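You operate a simulated robot arm through the tools that you are given. There is no shell and no other tool. Be economical: measure what you need, move in short steps, check, and stop when the job is done.

The job below is to be done with a simulated robot arm. You get a single attempt, and the scene is never put back.

## Task
Wind the red spool half full and release the wire.
Fine: the spool on the winder's peg; guide down, dark toggle on the spool, lower half only; then push the release lever down; leave the other spools.
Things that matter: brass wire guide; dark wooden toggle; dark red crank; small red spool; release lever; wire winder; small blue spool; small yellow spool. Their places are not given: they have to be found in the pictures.

It is judged by the outcome, as a careful person would: the job done as asked, and still so three seconds after it is handed in. It fails if anything else is knocked over, pushed out of place, dropped, spilled or broken.

## Robot
A 6-joint arm with a two-finger parallel gripper, fixed in place. Base frame: the origin is at the foot of the arm, x ahead of it, y to its left, z up. Readings come in m, rad, newtons and seconds.
Its first joint turns from -1.152 to 1.152 rad. Payload 2.7 kg.
The TCP is the grasp point between the finger pads, 0.023 m short of the fingertips. In the tool frame z runs along the fingers and y along their closing line. The gripper opens to 0.094 m. The fingers are 0.038 m wide and 0.01 m thick; the gripper's body (0.054 by 0.096 m) begins 0.039 m behind the TCP.
Orientation is told as [roll, pitch, yaw] about the base's x, y, z axes, in that order, counted from this pose: with the fingers straight down and closing along the base's y, the tool's x points along the base's -x, its y along +y and its z along -z.

## Interface
- The arm moves only by the tool servo_tool. Its argument "deltas" is a list of rows, each an object (a shift or turn left out is 0, a gripper value left out holds the last) with "offset": the shift along the tool's x, y, z in m, a list of three; "angular": the turn, a rotation vector about the tool's x, y, z in rad, a list of three; "jaw": the gripper command, from -1 (shut) to 1 (fully open), values between in proportion. In form: [{"offset": [tx, ty, tz], "angular": [rx, ry, rz], "jaw": jaw}, ...]. A call has 1 to 8 rows; each row shifts and turns the commanded pose from where the row before left it, along the tool's axes as they then stand. A row lasts 0.2 s, in which the tool goes at most 0.05 m and 0.15 rad; a call with a longer step from one row to the next is refused whole, and so is a gripper value outside its range. Where a pose cannot be reached the arm comes as near as it can. A force on the tool above 70 N (or 10 N above the force at the start of the call, whichever is more), or a blocked arm, ends the call early, and 0.2 s more pass. Each finger travels about 0.045 m/s and halts on what it meets, pressing with about 35 N; the grip force reading is that of the motor and also rises with nothing between the fingers. The clock runs only during rows and for 0.2 s after the last one: add rows that do not move to give the fingers time. The reply holds the time, the measured pose of the TCP, the force on the tool along the base axes, the opening and the grip force, in the units named above and with some noise, and new pictures: "pictures" is both (left out), scene, wrist or none.
- Cameras (640 x 400 px; columns grow to the right, rows downward): "scene" is fixed at [0.0951, -0.4362, 1.4072]; the picture's right is [0.66, -0.75, 0.00], its down [-0.45, -0.40, -0.80] and it looks along [0.60, 0.53, -0.60] (base axes); focal length 293 px, centre (320, 200). "wrist" rides on the gripper at [-0.039, 0, -0.044] in the tool frame; the picture's right is [0.00, -1.00, 0.00], its down [0.97, 0.00, -0.24] and it looks along [0.24, 0.00, 0.97] (tool axes); focal length 218 px, centre (320, 200).
- measure_at(camera, pixels): for up to 12 pixels [column, row] of the newest picture of that camera ("zoom" is the newest enlarged one), the place [x, y, z] in the base frame of the surface seen there, good to about 0.003 m, but the place of the scene camera against the robot may be out by one fixed shift of up to 0.018 m in any direction. The clock stands still meanwhile.
- inspect(camera, box): a new picture of the part [left, top, right, bottom] of that camera's present view, enlarged. The clock stands still meanwhile.
- close_job(): hands the job in; it is judged then, once.

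Go step by step. Measure first, check grasps and placings, and put right what went wrong. The budget is 80 turns and 120 pictures, counting those below and the enlarged ones. Unless the task says otherwise, let go and move clear before handing in, and close with one line.

The tools are called after "Emit:" as name(argument=value, ...) on one line, values as JSON. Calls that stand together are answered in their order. servo_tool: Moves the arm, as the interface text tells. Its arguments: {"type":"object","properties":{"deltas":{"type":"array","items":{"type":"object","properties":{"offset":{"type":"array","items":{"type":"number"}},"angular":{"type":"array","items":{"type":"number"}},"jaw":{"type":"number"}}}},"pictures":{"type":"string","enum":["both","scene","wrist","none"]}},"required":["deltas"]} The other tools are called the same way: measure_at (camera, pixels) gives the place of the surface under pixels of a picture; inspect (camera, box) takes an enlarged picture of a part of a camera's view; close_job () hands the job in.

At the start:

```text
t: 0.0
position: [0.3403, 0.0452, 1.1803]
tool_rot: [0.002, 0.0, 0.001]
force: [0.7, -0.5, 0.5]
grip_width: 0.094
gripper_force: 0.0
```

scene: 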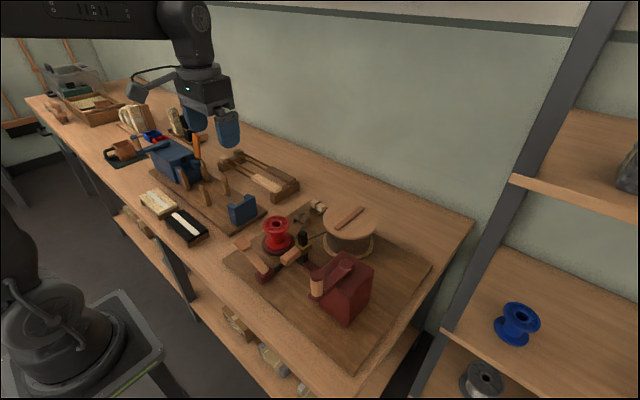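
wrist: 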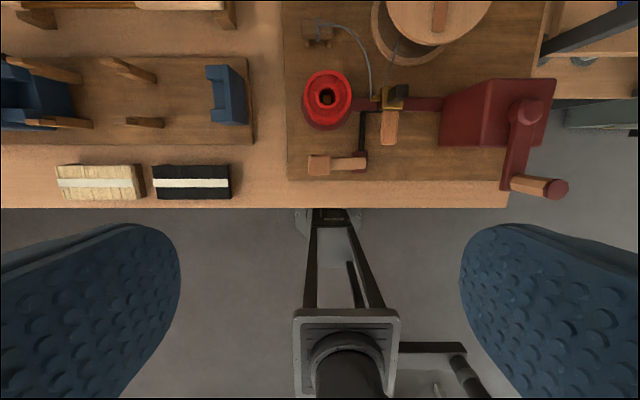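

The red spool appears to be on the winder already (scene ~277,233), with a red crank box, and levers nearby. I'll enlarge both views to identify parts.

Emit:
inspect(camera="scene", box=[220, 180, 400, 320])

Emit:
inspect(camera="wrist", box=[270, 0, 590, 210])

Emit:
inspect(camera="scene", box=[20, 50, 300, 250])

```text
2.86 times, centred on (310, 250) of scene
```

zoom: 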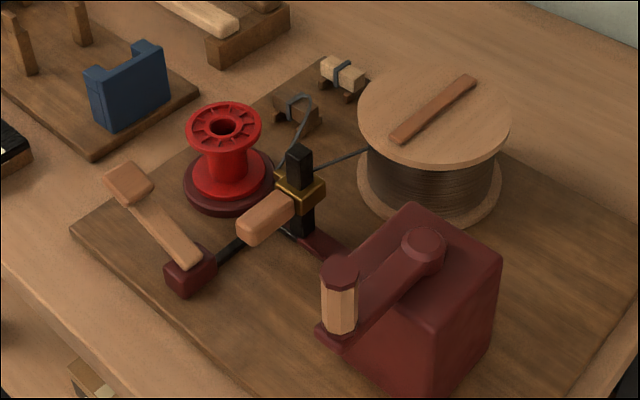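

```text
1.90 times, centred on (430, 105) of wrist
```

zoom: 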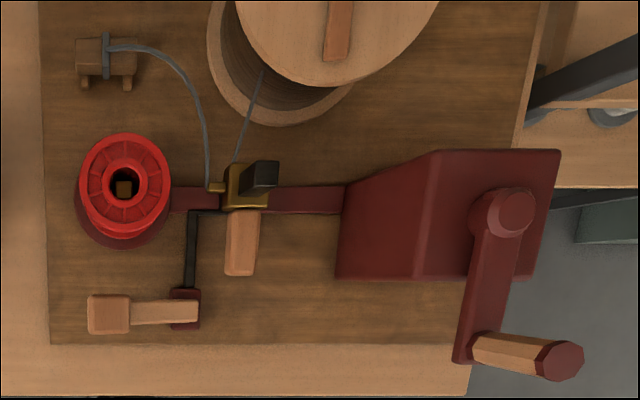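

```text
2.00 times, centred on (160, 150) of scene
```

zoom: 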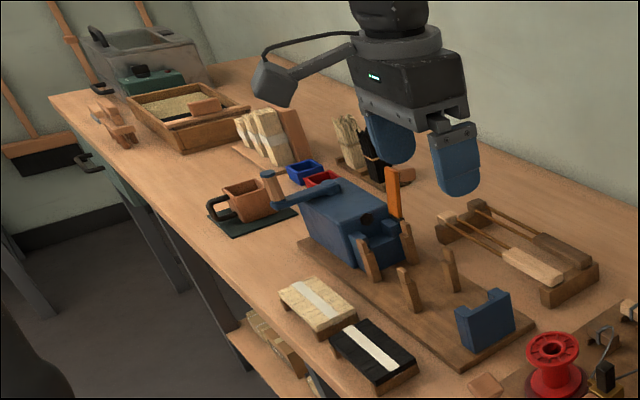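

The winder with red spool, drum, guide, lever, crank and two toggles (dark with wire, pale without) is clear. I'll measure the parts in both cameras.

Emit:
measure_at(camera="scene", pixels=[[282, 216], [277, 226], [284, 245], [306, 233], [303, 237], [291, 256], [256, 231], [275, 250], [302, 210], [316, 203], [316, 276], [339, 249]])

Emit:
measure_at(camera="wrist", pixels=[[327, 82], [327, 98], [391, 92], [402, 90], [391, 130], [318, 164], [362, 160], [323, 28], [311, 28], [557, 188], [525, 110], [300, 150]])

```text
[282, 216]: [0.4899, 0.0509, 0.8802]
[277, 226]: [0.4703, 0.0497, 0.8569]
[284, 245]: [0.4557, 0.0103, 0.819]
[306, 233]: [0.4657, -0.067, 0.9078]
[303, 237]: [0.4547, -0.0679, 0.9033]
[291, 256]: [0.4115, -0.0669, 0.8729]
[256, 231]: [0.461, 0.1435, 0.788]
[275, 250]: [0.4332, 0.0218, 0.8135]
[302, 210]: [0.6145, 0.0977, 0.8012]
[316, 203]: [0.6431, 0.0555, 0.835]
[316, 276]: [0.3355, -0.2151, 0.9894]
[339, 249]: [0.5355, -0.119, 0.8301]
```

```text
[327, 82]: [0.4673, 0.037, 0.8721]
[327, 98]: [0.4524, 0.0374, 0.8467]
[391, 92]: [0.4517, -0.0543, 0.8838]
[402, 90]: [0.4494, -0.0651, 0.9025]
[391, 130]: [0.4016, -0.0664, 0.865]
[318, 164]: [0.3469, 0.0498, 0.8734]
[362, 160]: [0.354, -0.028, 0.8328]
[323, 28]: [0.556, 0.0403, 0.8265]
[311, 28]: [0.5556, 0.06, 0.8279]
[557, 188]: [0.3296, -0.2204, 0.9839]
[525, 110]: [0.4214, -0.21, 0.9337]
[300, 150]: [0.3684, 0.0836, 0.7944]
```

Spool centre is about (0.467,0.037), top 0.88; dark toggle at about (0.556,0.05,0.827); lever handle at (0.347,0.05,0.873). I'll move the wrist camera over for a closer look.

Emit:
servo_tool(deltas=[{"offset": [-0.04, -0.005, 0.02]}, {"offset": [-0.04, -0.005, 0.02]}, {"offset": [-0.04, -0.005, 0.02]}, {"offset": [-0.02, -0.005, 0.03]}, {}], pictures="wrist")

```text
t: 1.2
position: [0.4813, 0.0249, 1.0878]
tool_rot: [-0.001, 0.001, 0.003]
force: [0.8, 0.1, -0.2]
grip_width: 0.0942
gripper_force: 0.0
```

wrist: 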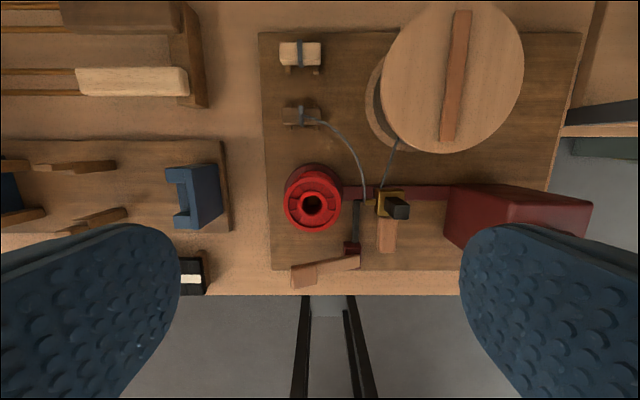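

Emit:
inspect(camera="wrist", box=[256, 20, 456, 145])

Emit:
inspect(camera="wrist", box=[266, 150, 446, 290])

Emit:
inspect(camera="scene", box=[240, 195, 340, 285])

Emit:
measure_at(camera="wrist", pixels=[[301, 114], [289, 114], [315, 114], [299, 54], [312, 183], [290, 215], [335, 215], [390, 202], [387, 235], [398, 211], [302, 275], [312, 250]])

```text
3.20 times, centred on (356, 82) of wrist
```

zoom: 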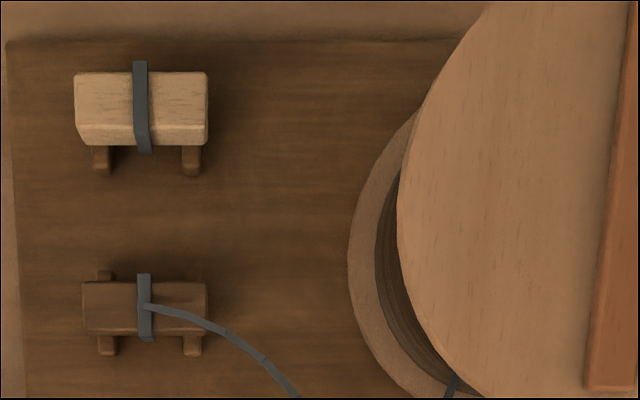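

```text
2.86 times, centred on (356, 220) of wrist
```

zoom: 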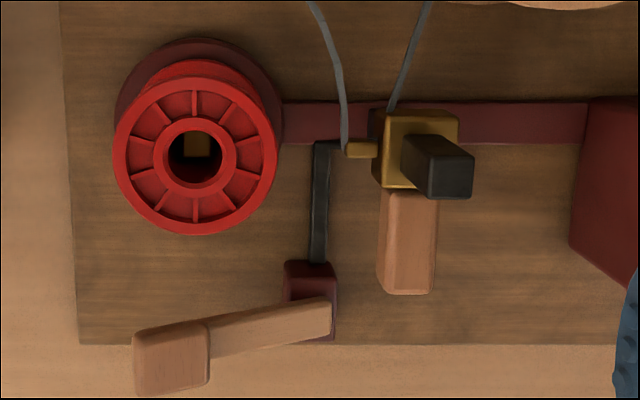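

```text
4.44 times, centred on (290, 240) of scene
```

zoom: 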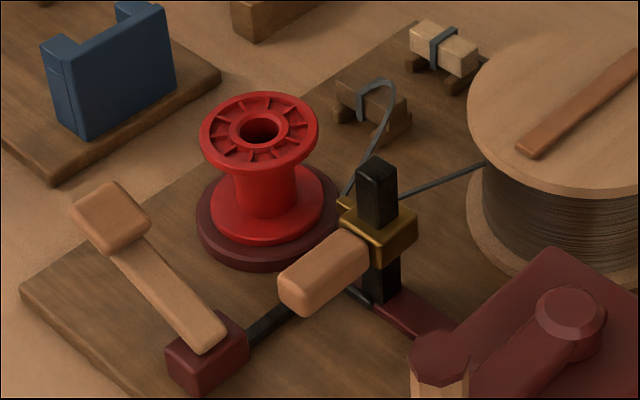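

```text
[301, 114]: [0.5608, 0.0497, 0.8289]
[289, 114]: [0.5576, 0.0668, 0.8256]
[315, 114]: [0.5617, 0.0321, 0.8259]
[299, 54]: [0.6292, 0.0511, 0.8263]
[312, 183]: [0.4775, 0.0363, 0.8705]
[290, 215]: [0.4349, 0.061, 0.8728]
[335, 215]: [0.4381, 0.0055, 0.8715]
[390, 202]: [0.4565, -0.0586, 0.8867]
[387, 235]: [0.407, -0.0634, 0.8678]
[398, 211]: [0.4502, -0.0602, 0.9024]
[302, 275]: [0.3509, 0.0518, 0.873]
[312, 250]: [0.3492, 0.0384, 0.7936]
```

The dark toggle lies on a cradle with the wire through the brass guide; the guide handle is at zoom (410,240). I'll measure guide handle, box edges, and spool rims more exactly before pushing the guide down.

Emit:
measure_at(camera="wrist", pixels=[[379, 235], [395, 235], [387, 222], [386, 251], [386, 247], [390, 192], [446, 215], [465, 190], [470, 245], [372, 203], [409, 208], [312, 180]])

Emit:
measure_at(camera="wrist", pixels=[[312, 178], [312, 230], [286, 204], [339, 204], [312, 195], [312, 214], [312, 199], [352, 225], [352, 250], [340, 262], [295, 266], [312, 165]])

```text
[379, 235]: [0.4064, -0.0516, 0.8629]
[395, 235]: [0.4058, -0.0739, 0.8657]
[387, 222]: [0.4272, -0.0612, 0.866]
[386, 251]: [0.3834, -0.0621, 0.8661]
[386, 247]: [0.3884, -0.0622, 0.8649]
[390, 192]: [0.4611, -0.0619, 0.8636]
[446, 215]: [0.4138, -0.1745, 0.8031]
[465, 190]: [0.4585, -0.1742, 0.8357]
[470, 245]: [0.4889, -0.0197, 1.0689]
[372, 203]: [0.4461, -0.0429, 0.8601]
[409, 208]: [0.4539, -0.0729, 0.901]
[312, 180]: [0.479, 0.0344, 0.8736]
```

```text
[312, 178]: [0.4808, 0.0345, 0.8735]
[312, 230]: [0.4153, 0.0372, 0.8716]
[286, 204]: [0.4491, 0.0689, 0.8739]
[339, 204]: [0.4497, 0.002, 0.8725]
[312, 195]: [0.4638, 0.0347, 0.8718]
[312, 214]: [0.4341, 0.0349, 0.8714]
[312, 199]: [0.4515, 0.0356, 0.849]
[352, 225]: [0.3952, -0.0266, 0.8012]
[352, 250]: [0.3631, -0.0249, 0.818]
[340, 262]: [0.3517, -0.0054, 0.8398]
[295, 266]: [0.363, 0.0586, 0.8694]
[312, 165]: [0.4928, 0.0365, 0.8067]
```

Guide handle is centred at y≈-0.063, x 0.383–0.435, z≈0.855. Moving above it with jaws partly open.

Emit:
servo_tool(deltas=[{"offset": [0.02, -0.022, 0.022], "jaw": 0.2}, {"offset": [0.02, -0.022, 0.022]}, {"offset": [0.02, -0.022, 0.022]}, {"offset": [0.023, -0.022, 0.022]}, {"offset": [0, 0, 0.03]}, {"offset": [0, 0, 0.03]}, {}])

```text
t: 2.8
position: [0.3939, -0.0593, 0.9401]
tool_rot: [0.001, 0.0, -0.001]
force: [-0.5, 0.0, 0.4]
grip_width: 0.0565
gripper_force: 0.0
```

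scene: 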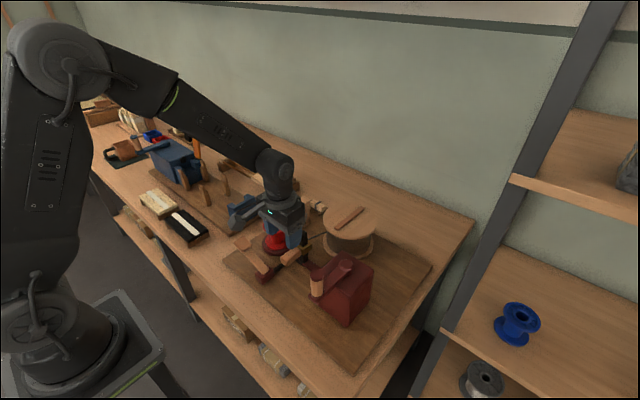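
wrist: 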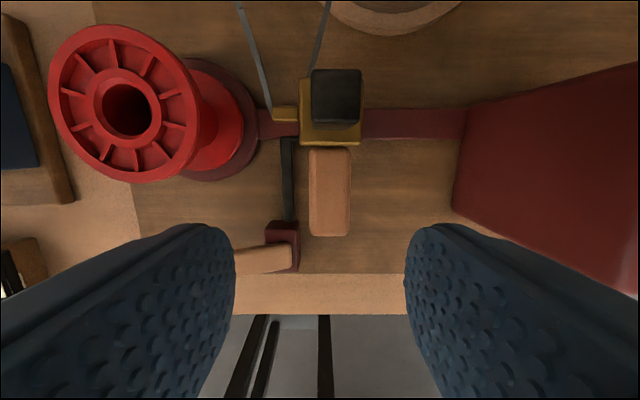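

Handle is at col 330, about 4 mm further -y. Descending around it and closing.

Emit:
servo_tool(deltas=[{"offset": [-0.004, -0.004, 0.03], "jaw": 0.0}, {"offset": [0, 0, 0.03]}, {"offset": [0, 0, 0.022]}, {}, {"jaw": -0.7}, {}, {}, {}], pictures="wrist")

```text
t: 4.6
position: [0.3994, -0.0658, 0.8567]
tool_rot: [0.001, 0.001, 0.0]
force: [0.7, 30.8, -1.5]
grip_width: 0.0239
gripper_force: 44.8
```

wrist: 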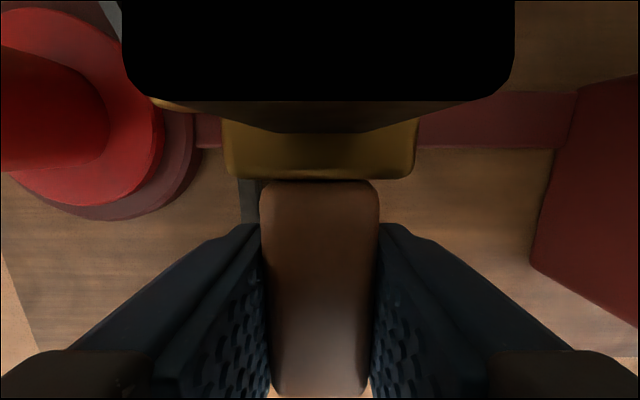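

Gripped the handle (width 0.024), with lateral force 31 N, so I'll shift 3 mm +y and then press down gently.

Emit:
servo_tool(deltas=[{"offset": [0, 0.003, 0]}, {"offset": [0, 0, 0.006]}, {"offset": [0, 0, 0.006]}, {"offset": [0, 0, 0.006]}, {}], pictures="scene")

```text
t: 5.4
position: [0.4003, -0.0649, 0.8561]
tool_rot: [-0.002, -0.006, -0.003]
force: [-15.0, 2.4, 14.4]
grip_width: 0.0236
gripper_force: 44.7
stopped in row 3: the force on the tool passed its limit (the readings are from after the stop); the commanded pose is now the measured one
```

scene: 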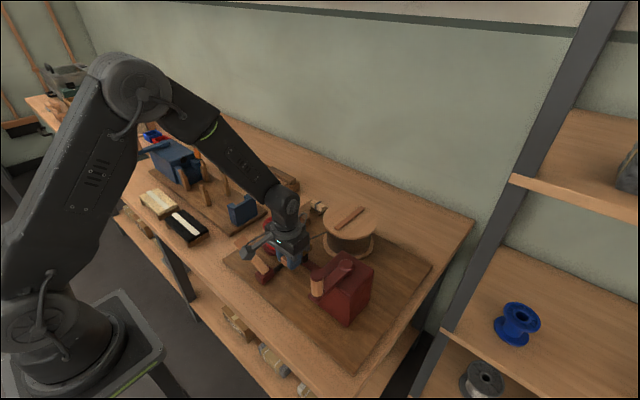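

The force limit tripped without moving the guide; the wrist picture shows the post right under the camera/body, so I was likely pressing on the post. I'll let go, rise, and push with closed fingertips from above instead, further out on the handle.

Emit:
servo_tool(deltas=[{"jaw": -0.1}, {}, {"offset": [0, 0, -0.04]}, {"offset": [0.012, 0, -0.02]}, {"jaw": -1}, {}, {}])

```text
t: 7.0
position: [0.3896, -0.065, 0.9132]
tool_rot: [-0.002, -0.008, 0.001]
force: [-0.6, -0.1, 1.0]
grip_width: 0.0
gripper_force: 30.8
```

scene: 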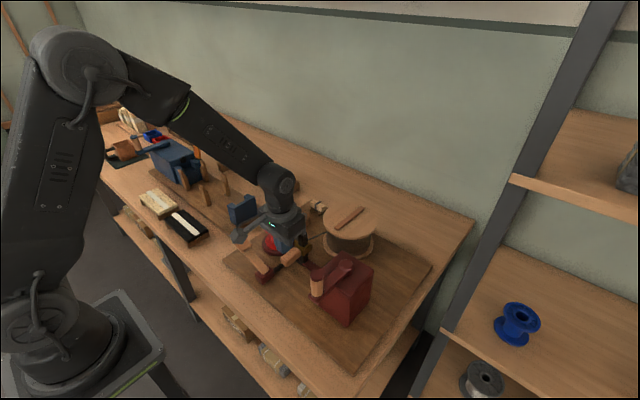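
wrist: 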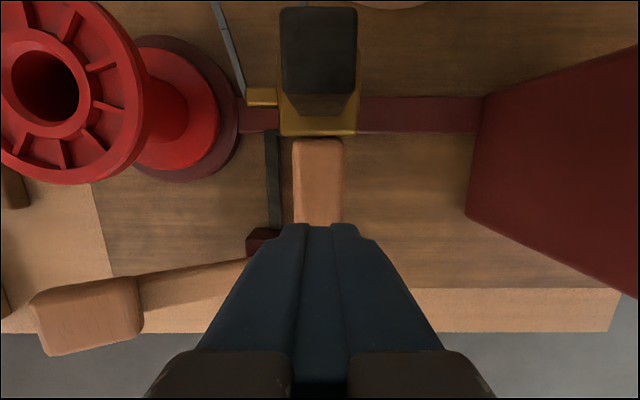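

Closed tips are over the outer handle (col 320, row 225). Pressing down now.

Emit:
servo_tool(deltas=[{"offset": [0, 0, 0.012]}, {"offset": [0, 0, 0.008]}, {"offset": [0, 0, 0.006]}, {"offset": [0, 0, 0.006]}, {"offset": [0, 0, 0.006]}, {"offset": [0, 0, 0.006]}])

```text
t: 8.4
position: [0.3893, -0.0655, 0.8698]
tool_rot: [-0.002, -0.007, 0.0]
force: [0.0, 0.3, 0.1]
grip_width: 0.0
gripper_force: 35.0
```

scene: 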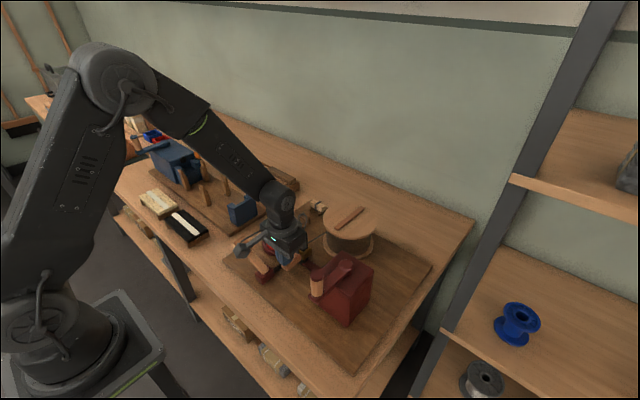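
wrist: 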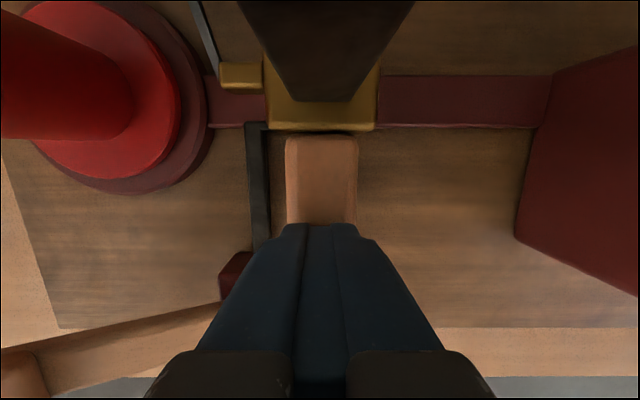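

The guide is moving down freely (more post visible). Continuing down.

Emit:
servo_tool(deltas=[{"offset": [0.004, 0, 0.005]}, {"offset": [0, 0, 0.005]}, {"offset": [0, 0, 0.005]}, {"offset": [0, 0, 0.005]}], pictures="wrist")

Emit:
measure_at(camera="wrist", pixels=[[322, 160], [322, 205], [240, 75], [320, 120], [225, 75], [260, 200]])

```text
t: 9.3
position: [0.3848, -0.0647, 0.859]
tool_rot: [-0.002, -0.011, -0.001]
force: [-13.8, 3.6, 33.0]
grip_width: 0.0
gripper_force: 35.3
stopped in row 4: the force on the tool passed its limit (the readings are from after the stop); the commanded pose is now the measured one
```

wrist: 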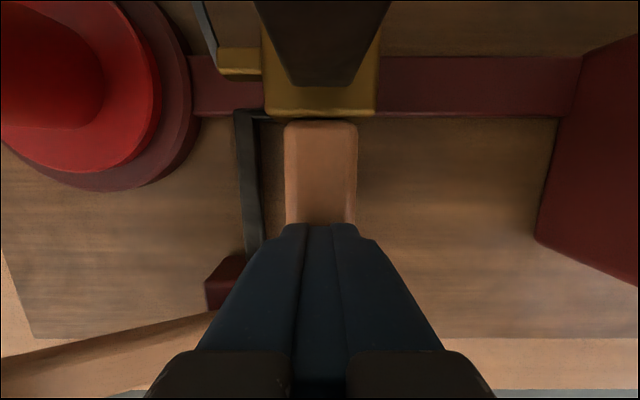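

```text
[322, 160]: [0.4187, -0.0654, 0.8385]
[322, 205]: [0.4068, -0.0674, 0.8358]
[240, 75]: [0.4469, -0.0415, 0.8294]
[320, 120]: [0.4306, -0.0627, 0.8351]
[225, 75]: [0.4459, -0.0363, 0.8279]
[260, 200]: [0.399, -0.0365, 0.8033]
```

Guide bottomed: nozzle now at z≈0.829 and the handle top at 0.836. Rising and going to view the dark toggle.

Emit:
servo_tool(deltas=[{"offset": [0, 0, -0.045]}, {"offset": [0, 0, -0.045]}, {"offset": [-0.02, 0.025, -0.02], "jaw": 0.3}, {"offset": [-0.03, 0.03, 0]}, {"offset": [-0.03, 0.03, 0]}, {"offset": [-0.035, 0.03, 0]}, {"offset": [-0.03, 0.0, 0]}, {}])

```text
t: 11.1
position: [0.5336, 0.0485, 0.9664]
tool_rot: [-0.001, -0.01, 0.0]
force: [-0.3, 0.3, 0.5]
grip_width: 0.061
gripper_force: 0.0
```

scene: 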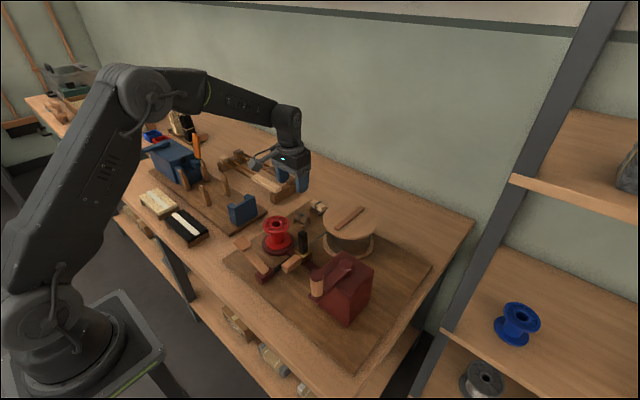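
wrist: 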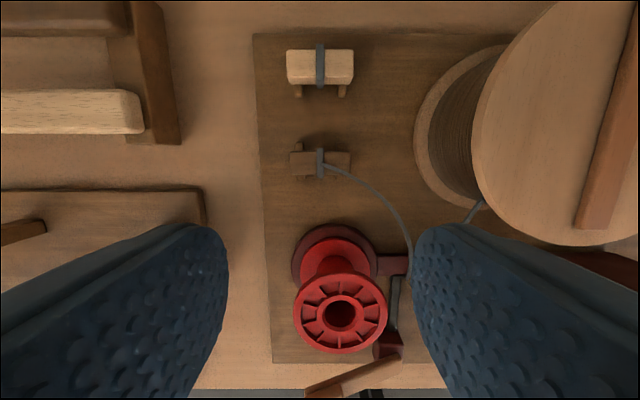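

Emit:
inspect(camera="wrist", box=[270, 130, 430, 230])

Emit:
inspect(camera="scene", box=[250, 190, 350, 285])

Emit:
measure_at(camera="wrist", pixels=[[303, 158], [320, 158], [340, 158], [292, 161], [349, 161], [310, 170], [335, 171], [310, 153], [309, 178], [320, 130], [303, 60], [340, 275]])

```text
4.00 times, centred on (350, 180) of wrist
```

zoom: 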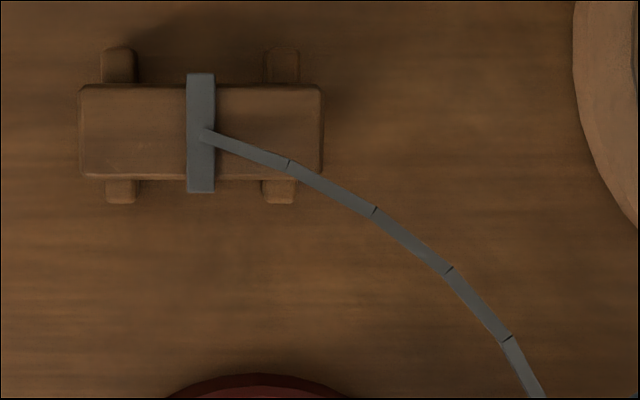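

```text
4.21 times, centred on (300, 238) of scene
```

zoom: 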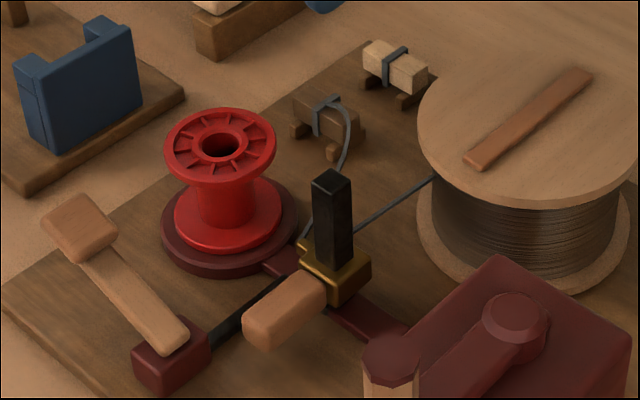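

```text
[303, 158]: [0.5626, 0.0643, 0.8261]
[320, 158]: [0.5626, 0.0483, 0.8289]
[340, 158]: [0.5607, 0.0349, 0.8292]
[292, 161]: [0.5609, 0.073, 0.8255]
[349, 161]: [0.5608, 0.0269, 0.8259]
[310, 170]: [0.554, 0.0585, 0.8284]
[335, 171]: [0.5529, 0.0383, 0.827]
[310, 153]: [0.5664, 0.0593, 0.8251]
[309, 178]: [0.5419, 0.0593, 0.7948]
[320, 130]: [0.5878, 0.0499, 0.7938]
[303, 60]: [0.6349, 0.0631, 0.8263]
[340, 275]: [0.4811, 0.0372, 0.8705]
```

Toggle spans y 0.026–0.074, x 0.551–0.569, top 0.826. Checking the drum's nearest edge for clearance.

Emit:
measure_at(camera="wrist", pixels=[[478, 110], [425, 110], [480, 70], [478, 150], [336, 75], [490, 200]])

Emit:
servo_tool(deltas=[{"offset": [-0.0265, 0.002, 0.03], "jaw": 0.45}, {"offset": [0, 0, 0.03]}, {}], pictures="wrist")

```text
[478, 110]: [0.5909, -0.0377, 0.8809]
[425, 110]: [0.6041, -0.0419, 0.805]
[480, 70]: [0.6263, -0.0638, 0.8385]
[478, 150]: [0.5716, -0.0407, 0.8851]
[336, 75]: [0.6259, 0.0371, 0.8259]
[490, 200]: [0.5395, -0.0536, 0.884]
```

```text
t: 11.9
position: [0.5603, 0.0549, 0.9081]
tool_rot: [-0.001, -0.01, -0.001]
force: [0.8, -0.3, -0.4]
grip_width: 0.0681
gripper_force: 0.1
```

wrist: 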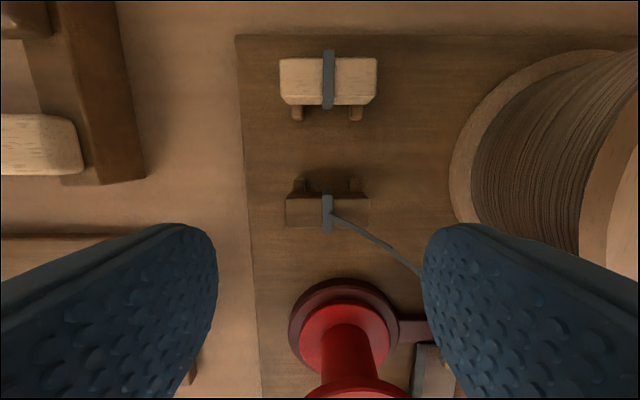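

Toggle centre is at col 327, so I shift -4 mm in y, lower to z≈0.833, and close.

Emit:
servo_tool(deltas=[{"offset": [0, -0.0045, 0.03]}, {"offset": [0, 0, 0.03]}, {"offset": [0, 0, 0.015]}, {}, {"jaw": -0.2}, {}, {}, {}])

```text
t: 13.7
position: [0.5596, 0.048, 0.8345]
tool_rot: [-0.002, -0.013, 0.001]
force: [-0.3, 0.3, 0.5]
grip_width: 0.0501
gripper_force: 35.5
```

scene: 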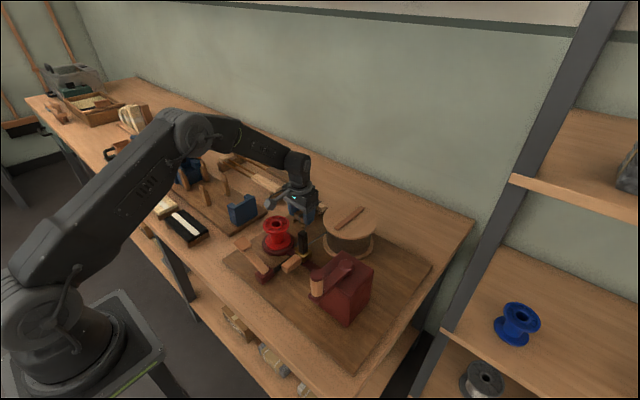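
wrist: 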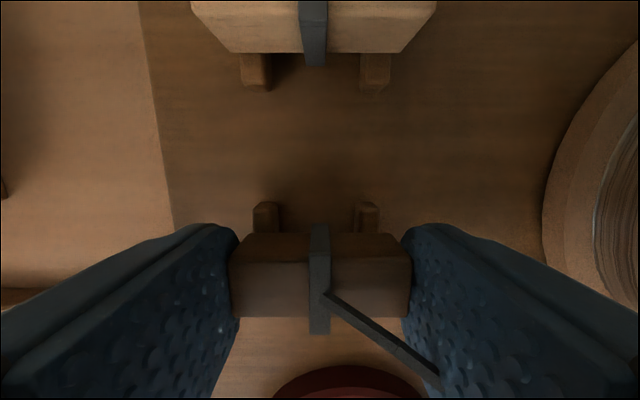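

Toggle is gripped at its ends (width 0.050). I'll lift it, then carry it over the spool.

Emit:
servo_tool(deltas=[{"offset": [0, 0, -0.03], "jaw": -0.3}, {"offset": [0, 0, -0.03]}, {"offset": [0, 0, -0.02]}, {}])

```text
t: 14.7
position: [0.5561, 0.0473, 0.9138]
tool_rot: [-0.001, -0.012, 0.0]
force: [0.4, -0.5, 0.4]
grip_width: 0.0503
gripper_force: 35.3
```

scene: 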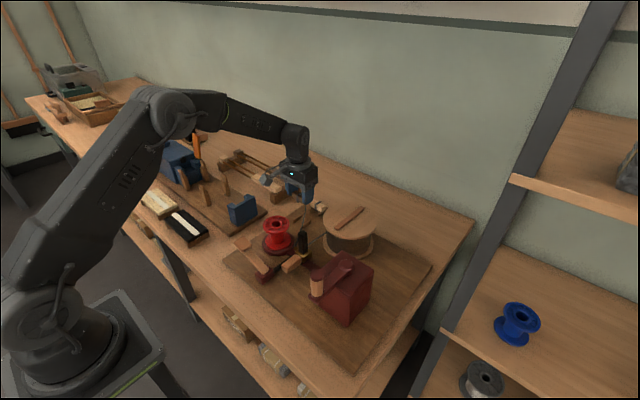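
wrist: 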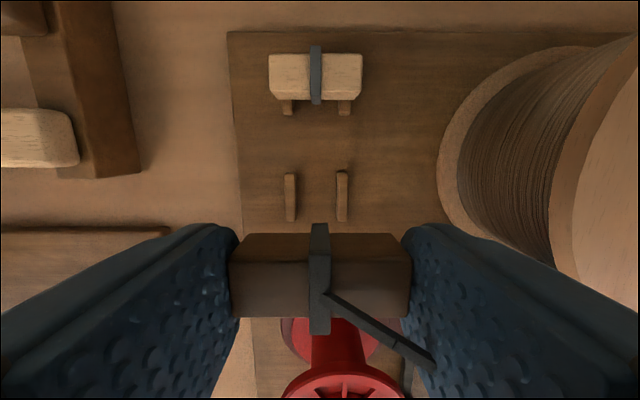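

Toggle lifted cleanly. Moving above the spool centre (0.449,0.036).

Emit:
servo_tool(deltas=[{"offset": [0, 0, -0.02]}, {"offset": [0.035, -0.004, 0]}, {"offset": [0.036, -0.004, 0]}, {"offset": [0.036, -0.004, 0]}, {}, {}])

```text
t: 16.1
position: [0.4499, 0.0381, 0.9314]
tool_rot: [-0.003, -0.011, -0.001]
force: [-0.6, -0.2, 0.9]
grip_width: 0.0505
gripper_force: 34.8
```

scene: 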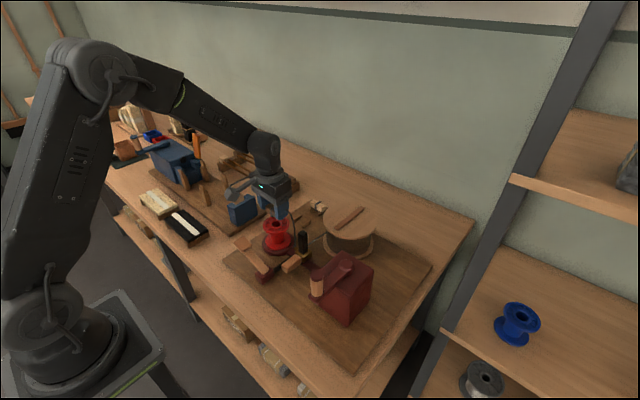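
wrist: 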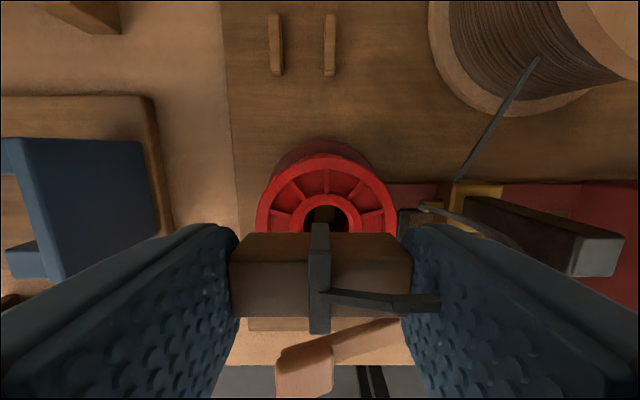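

Spool centre is at col 327, so -3 mm in y; then lowering close to the top flange.

Emit:
servo_tool(deltas=[{"offset": [0, -0.003, 0.01]}, {"offset": [0, 0, 0.012]}, {"offset": [0, 0, 0.006]}, {}])

```text
t: 17.1
position: [0.4514, 0.033, 0.9052]
tool_rot: [0.0, -0.01, 0.0]
force: [0.5, 0.5, -0.7]
grip_width: 0.0504
gripper_force: 34.8
```

scene: 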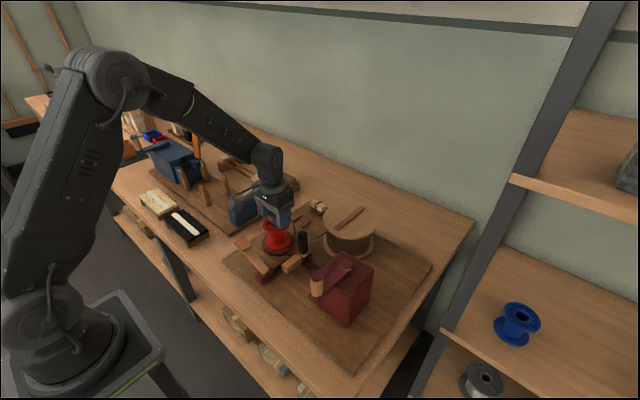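
wrist: 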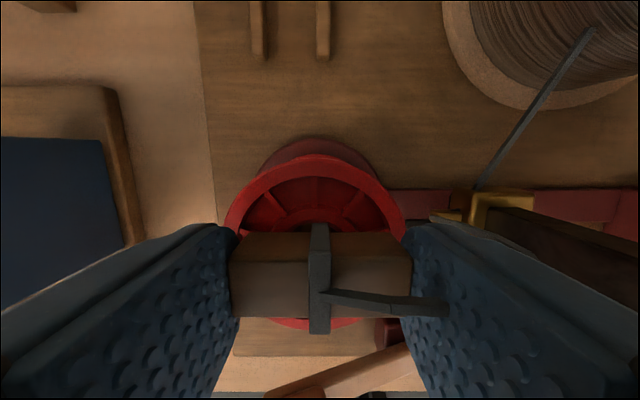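

Nearly over; rim centred at col 314, so +2 mm in y and lowering in 2 mm steps.

Emit:
servo_tool(deltas=[{"offset": [0, 0.002, 0.002]}, {"offset": [0, 0, 0.002]}, {"offset": [0, 0, 0.001]}, {}], pictures="none")

Emit:
servo_tool(deltas=[{"offset": [0, 0, 0.001]}, {"offset": [0, 0, 0.001]}, {}], pictures="wrist")

Emit:
inspect(camera="scene", box=[230, 190, 330, 265])

```text
t: 18.1
position: [0.4504, 0.0344, 0.901]
tool_rot: [-0.003, -0.012, 0.0]
force: [-2.3, -1.3, 9.9]
grip_width: 0.0504
gripper_force: 35.1
```

```text
t: 18.9
position: [0.4501, 0.0347, 0.8987]
tool_rot: [-0.002, -0.015, 0.001]
force: [-6.0, -2.8, 29.9]
grip_width: 0.0503
gripper_force: 35.0
```

wrist: 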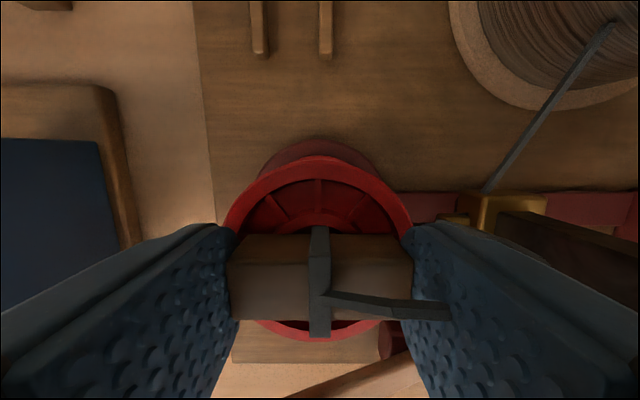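

```text
5.33 times, centred on (280, 228) of scene
```

zoom: 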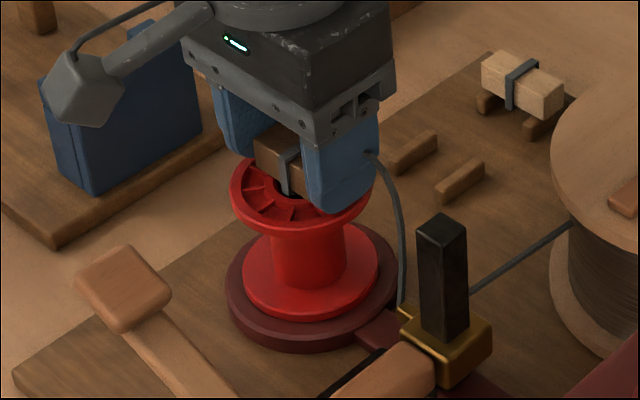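

Contact at 30 N: the toggle is seated across the hub. Releasing and rising.

Emit:
servo_tool(deltas=[{"offset": [0, 0, -0.001]}, {"jaw": 0.5}, {}, {}, {"offset": [0, 0, -0.03]}, {"offset": [0, 0, -0.04]}, {"offset": [0, 0, -0.04]}, {}])

Emit:
inspect(camera="scene", box=[230, 190, 330, 265])

```text
t: 20.7
position: [0.4485, 0.0341, 1.0082]
tool_rot: [-0.002, -0.01, 0.0]
force: [-0.4, 0.3, -0.4]
grip_width: 0.0706
gripper_force: 0.0
```

scene: 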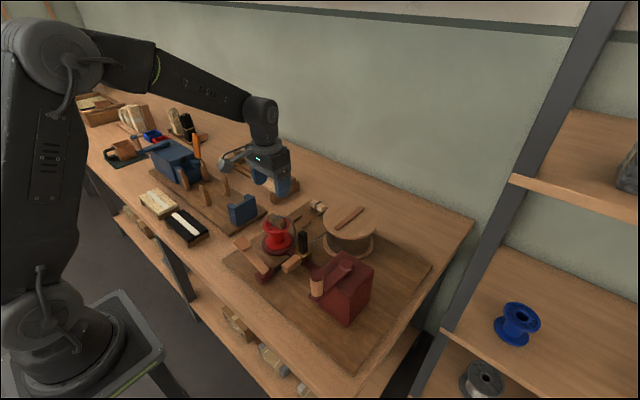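
wrist: 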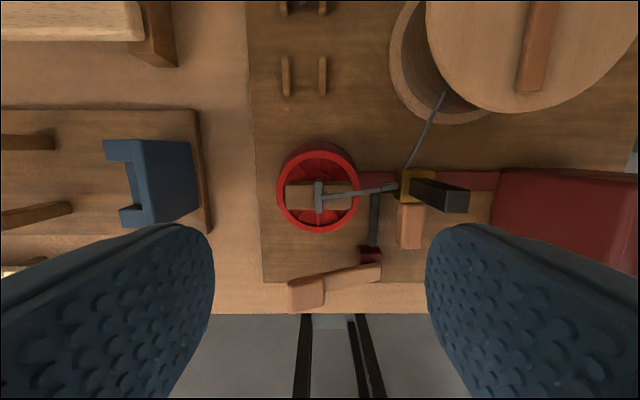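

```text
5.33 times, centred on (280, 228) of scene
```

zoom: 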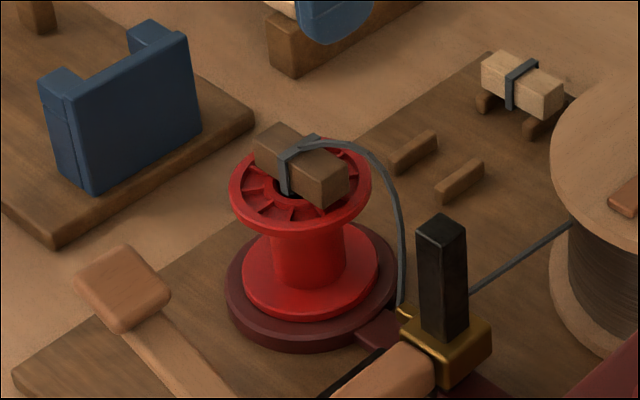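

The toggle rests stably across the hub with the wire running from the guide. Now I'll examine the crank.

Emit:
inspect(camera="scene", box=[290, 235, 390, 335])

Emit:
servo_tool(deltas=[{"offset": [0.01, -0.04, -0.02]}, {"offset": [0.01, -0.04, -0.02]}, {"offset": [0.01, -0.04, -0.02]}, {"offset": [0.0, -0.04, -0.02]}, {"offset": [0.0, -0.04, -0.02]}, {}], pictures="wrist")

```text
4.00 times, centred on (340, 285) of scene
```

zoom: 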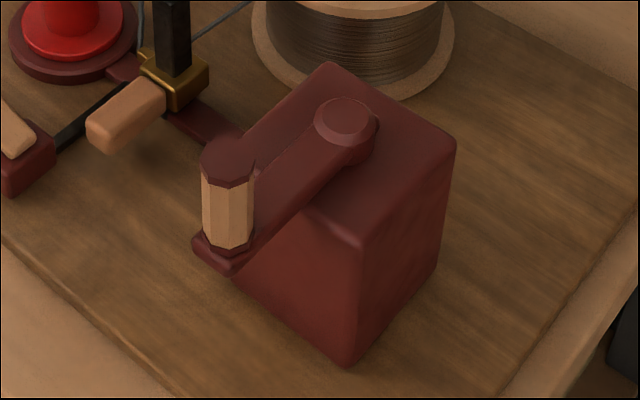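

```text
t: 22.1
position: [0.4181, -0.1657, 1.1119]
tool_rot: [-0.001, -0.01, 0.001]
force: [-0.1, -0.5, 0.2]
grip_width: 0.0703
gripper_force: 0.1
```

wrist: 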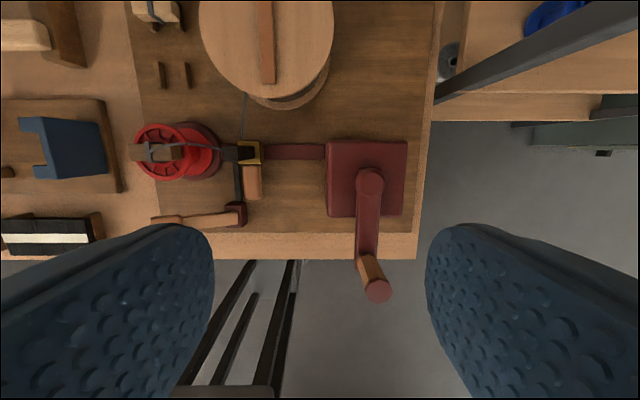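

Emit:
measure_at(camera="wrist", pixels=[[369, 183], [378, 291], [368, 262], [363, 257], [372, 275], [367, 225], [332, 150], [402, 150], [332, 210], [400, 210], [369, 173], [378, 281]])

Emit:
inspect(camera="wrist", box=[310, 130, 430, 310])

```text
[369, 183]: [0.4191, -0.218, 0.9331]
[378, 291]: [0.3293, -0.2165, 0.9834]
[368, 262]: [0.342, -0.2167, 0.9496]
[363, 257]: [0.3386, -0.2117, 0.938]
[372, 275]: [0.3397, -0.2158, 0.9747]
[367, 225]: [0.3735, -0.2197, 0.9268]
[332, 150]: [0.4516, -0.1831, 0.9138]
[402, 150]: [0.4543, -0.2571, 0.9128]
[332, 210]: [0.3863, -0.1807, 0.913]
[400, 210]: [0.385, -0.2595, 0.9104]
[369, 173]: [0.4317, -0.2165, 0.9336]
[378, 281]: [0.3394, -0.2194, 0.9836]
```

```text
2.22 times, centred on (370, 220) of wrist
```

zoom: 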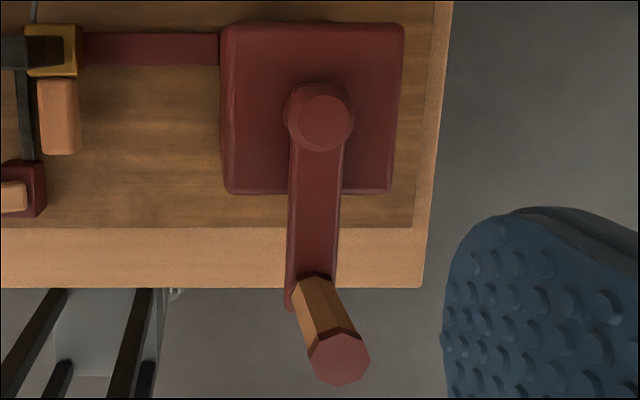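

Crank axis is vertical at (0.420,-0.218) with the handle at (0.330,-0.217), z 0.93–0.984, radius 0.09. I'll measure the drum height for clearance and move above the handle.

Emit:
measure_at(camera="wrist", pixels=[[290, 60], [267, 60], [330, 50], [267, 92], [310, 80]])

Emit:
servo_tool(deltas=[{"offset": [0.044, -0.02, 0.0]}, {"offset": [0.044, -0.031, 0.0], "jaw": 0.5}, {"offset": [0, 0, 0.04]}, {"offset": [0, 0, 0.03]}, {}])

```text
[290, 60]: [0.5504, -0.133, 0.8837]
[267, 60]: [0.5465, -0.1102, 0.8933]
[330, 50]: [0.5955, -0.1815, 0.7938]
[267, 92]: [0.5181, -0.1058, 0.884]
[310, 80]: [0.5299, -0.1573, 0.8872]
```

```text
refused: row 2 steps farther than a row can; nothing moved
```

The drum is only 0.89 high, so it's clear. Resending the move with smaller steps.

Emit:
servo_tool(deltas=[{"offset": [0.03, -0.017, 0.0]}, {"offset": [0.03, -0.017, 0.0], "jaw": 0.5}, {"offset": [0.028, -0.017, 0.0]}, {"offset": [0, 0, 0.04]}, {"offset": [0, 0, 0.03]}, {}])

```text
t: 23.5
position: [0.3303, -0.2145, 1.0378]
tool_rot: [-0.001, -0.011, -0.001]
force: [-0.3, 0.5, -0.7]
grip_width: 0.0705
gripper_force: 0.0
```

scene: 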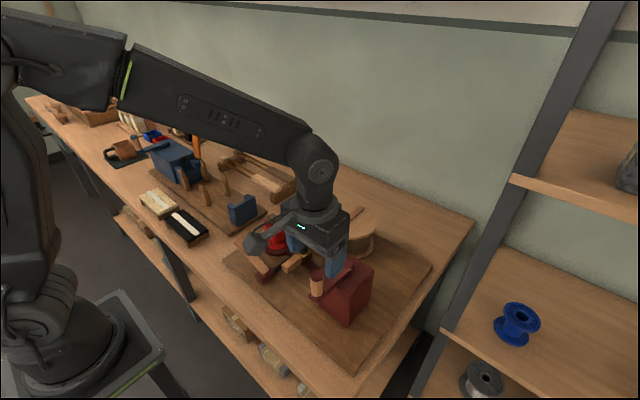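
wrist: 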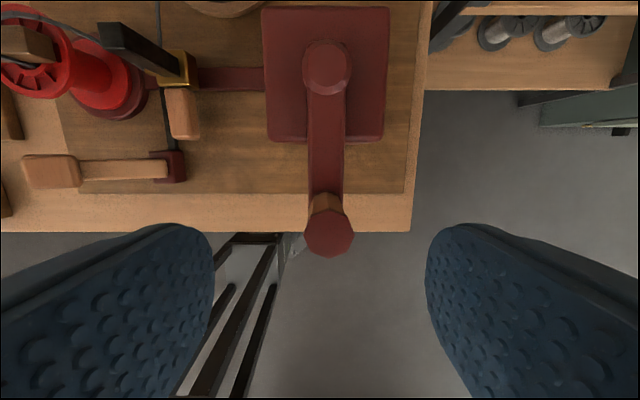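

Handle cap at (328,232): 4 mm further -y. Descending to z≈0.963 and gripping.

Emit:
servo_tool(deltas=[{"offset": [0, -0.004, 0.03]}, {"offset": [0, 0, 0.03]}, {"offset": [0, 0, 0.014]}, {}, {"jaw": -0.7}, {}, {}, {}])

```text
t: 25.3
position: [0.3335, -0.2204, 0.963]
tool_rot: [-0.001, -0.011, 0.0]
force: [1.4, -0.4, -1.6]
grip_width: 0.0248
gripper_force: 45.1
```

scene: 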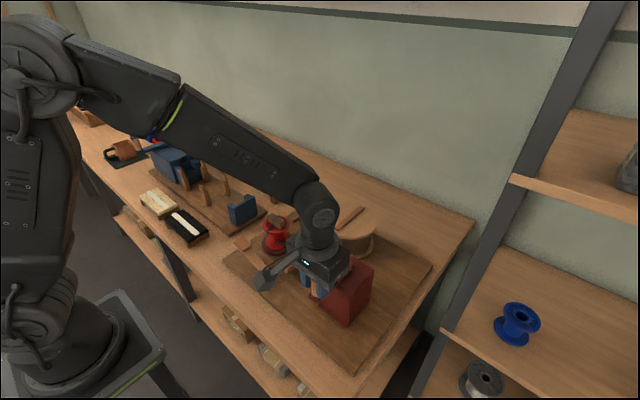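
wrist: 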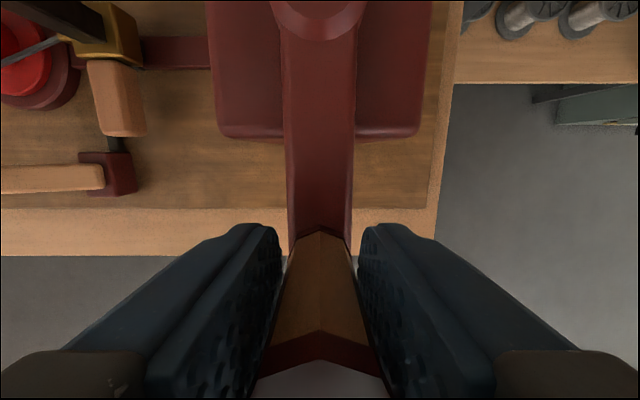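

Gripped the crank handle (0.025). Test turning clockwise 30° along the arc.

Emit:
servo_tool(deltas=[{"offset": [-0.0031, 0.0233, 0]}, {"offset": [-0.009, 0.0217, 0]}, {}])

```text
t: 25.7
position: [0.3327, -0.2213, 0.9643]
tool_rot: [-0.02, -0.015, -0.005]
force: [1.2, -22.1, -7.8]
grip_width: 0.0257
gripper_force: 13.4
stopped in row 1: the force on the tool passed its limit (the readings are from after the stop); the commanded pose is now the measured one
```

scene: 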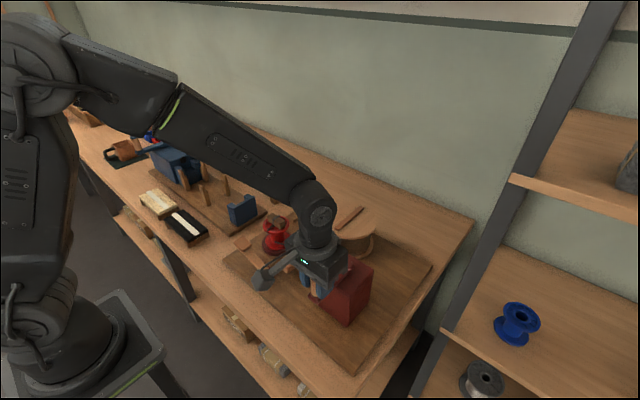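
wrist: 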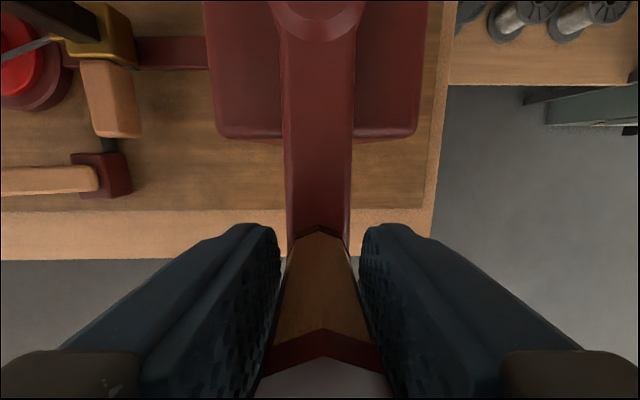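

Clockwise is blocked (looks like a ratchet). Trying counter-clockwise gently.

Emit:
servo_tool(deltas=[{"offset": [0, -0.004, 0], "angular": [0.015, 0, 0]}, {"offset": [-0.001, -0.01, 0]}, {"offset": [-0.002, -0.012, 0]}, {}], pictures="wrist")

```text
t: 26.7
position: [0.3358, -0.2438, 0.9647]
tool_rot: [-0.032, -0.008, -0.001]
force: [-0.6, 6.1, 1.1]
grip_width: 0.0253
gripper_force: 45.4
```

wrist: 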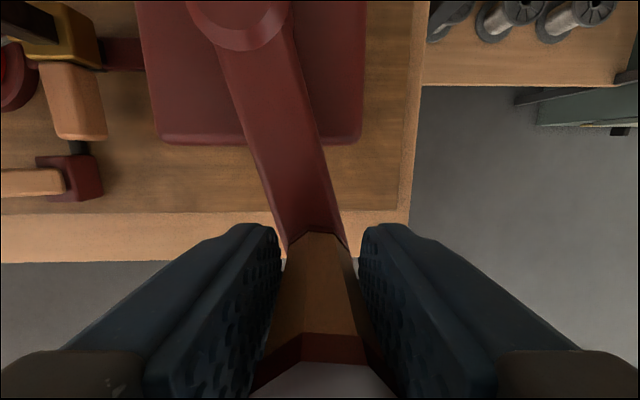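

Counter-clockwise turns easily (6 N). Continuing the arc to 270°.

Emit:
servo_tool(deltas=[{"offset": [-0.0062, -0.019, 0], "angular": [-0.032, 0.008, 0]}, {"offset": [-0.0143, -0.0186, 0]}, {"offset": [-0.0186, -0.0143, 0]}, {"offset": [-0.0217, -0.009, 0]}, {"offset": [-0.0233, -0.0031, 0]}, {}], pictures="wrist")

```text
t: 28.1
position: [0.4188, -0.3099, 0.9683]
tool_rot: [0.001, -0.006, -0.002]
force: [-4.4, 6.1, 3.8]
grip_width: 0.025
gripper_force: 45.0
```

wrist: 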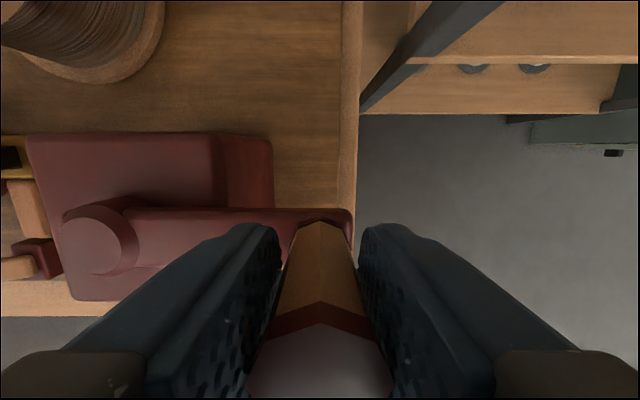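

Good, quarter turn done with the grip holding. Continuing to 30° past the far side.

Emit:
servo_tool(deltas=[{"offset": [-0.0233, 0.0031, 0.002]}, {"offset": [-0.0217, 0.009, 0.001]}, {"offset": [-0.0186, 0.0143, 0]}, {"offset": [-0.0143, 0.0186, 0]}, {"offset": [-0.009, 0.0217, 0]}, {"offset": [-0.0031, 0.0233, 0]}, {}])

Emit:
inspect(camera="scene", box=[230, 190, 330, 265])

```text
t: 29.7
position: [0.5106, -0.2146, 0.9625]
tool_rot: [0.002, 0.001, -0.004]
force: [0.3, 3.8, 4.3]
grip_width: 0.0247
gripper_force: 45.4
```

scene: 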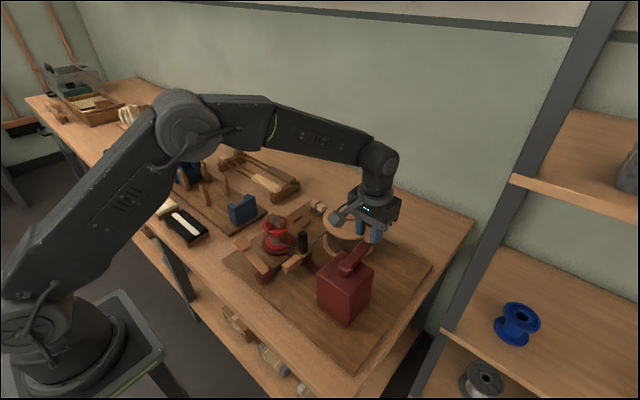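
wrist: 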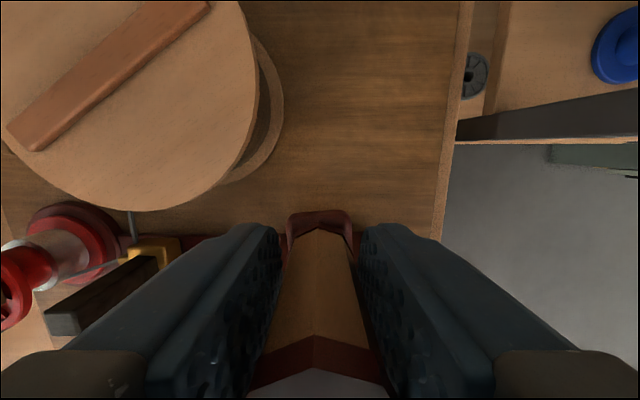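

```text
5.33 times, centred on (280, 228) of scene
```

zoom: 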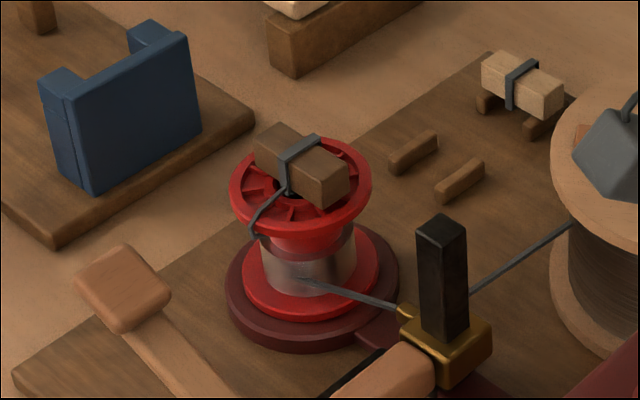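

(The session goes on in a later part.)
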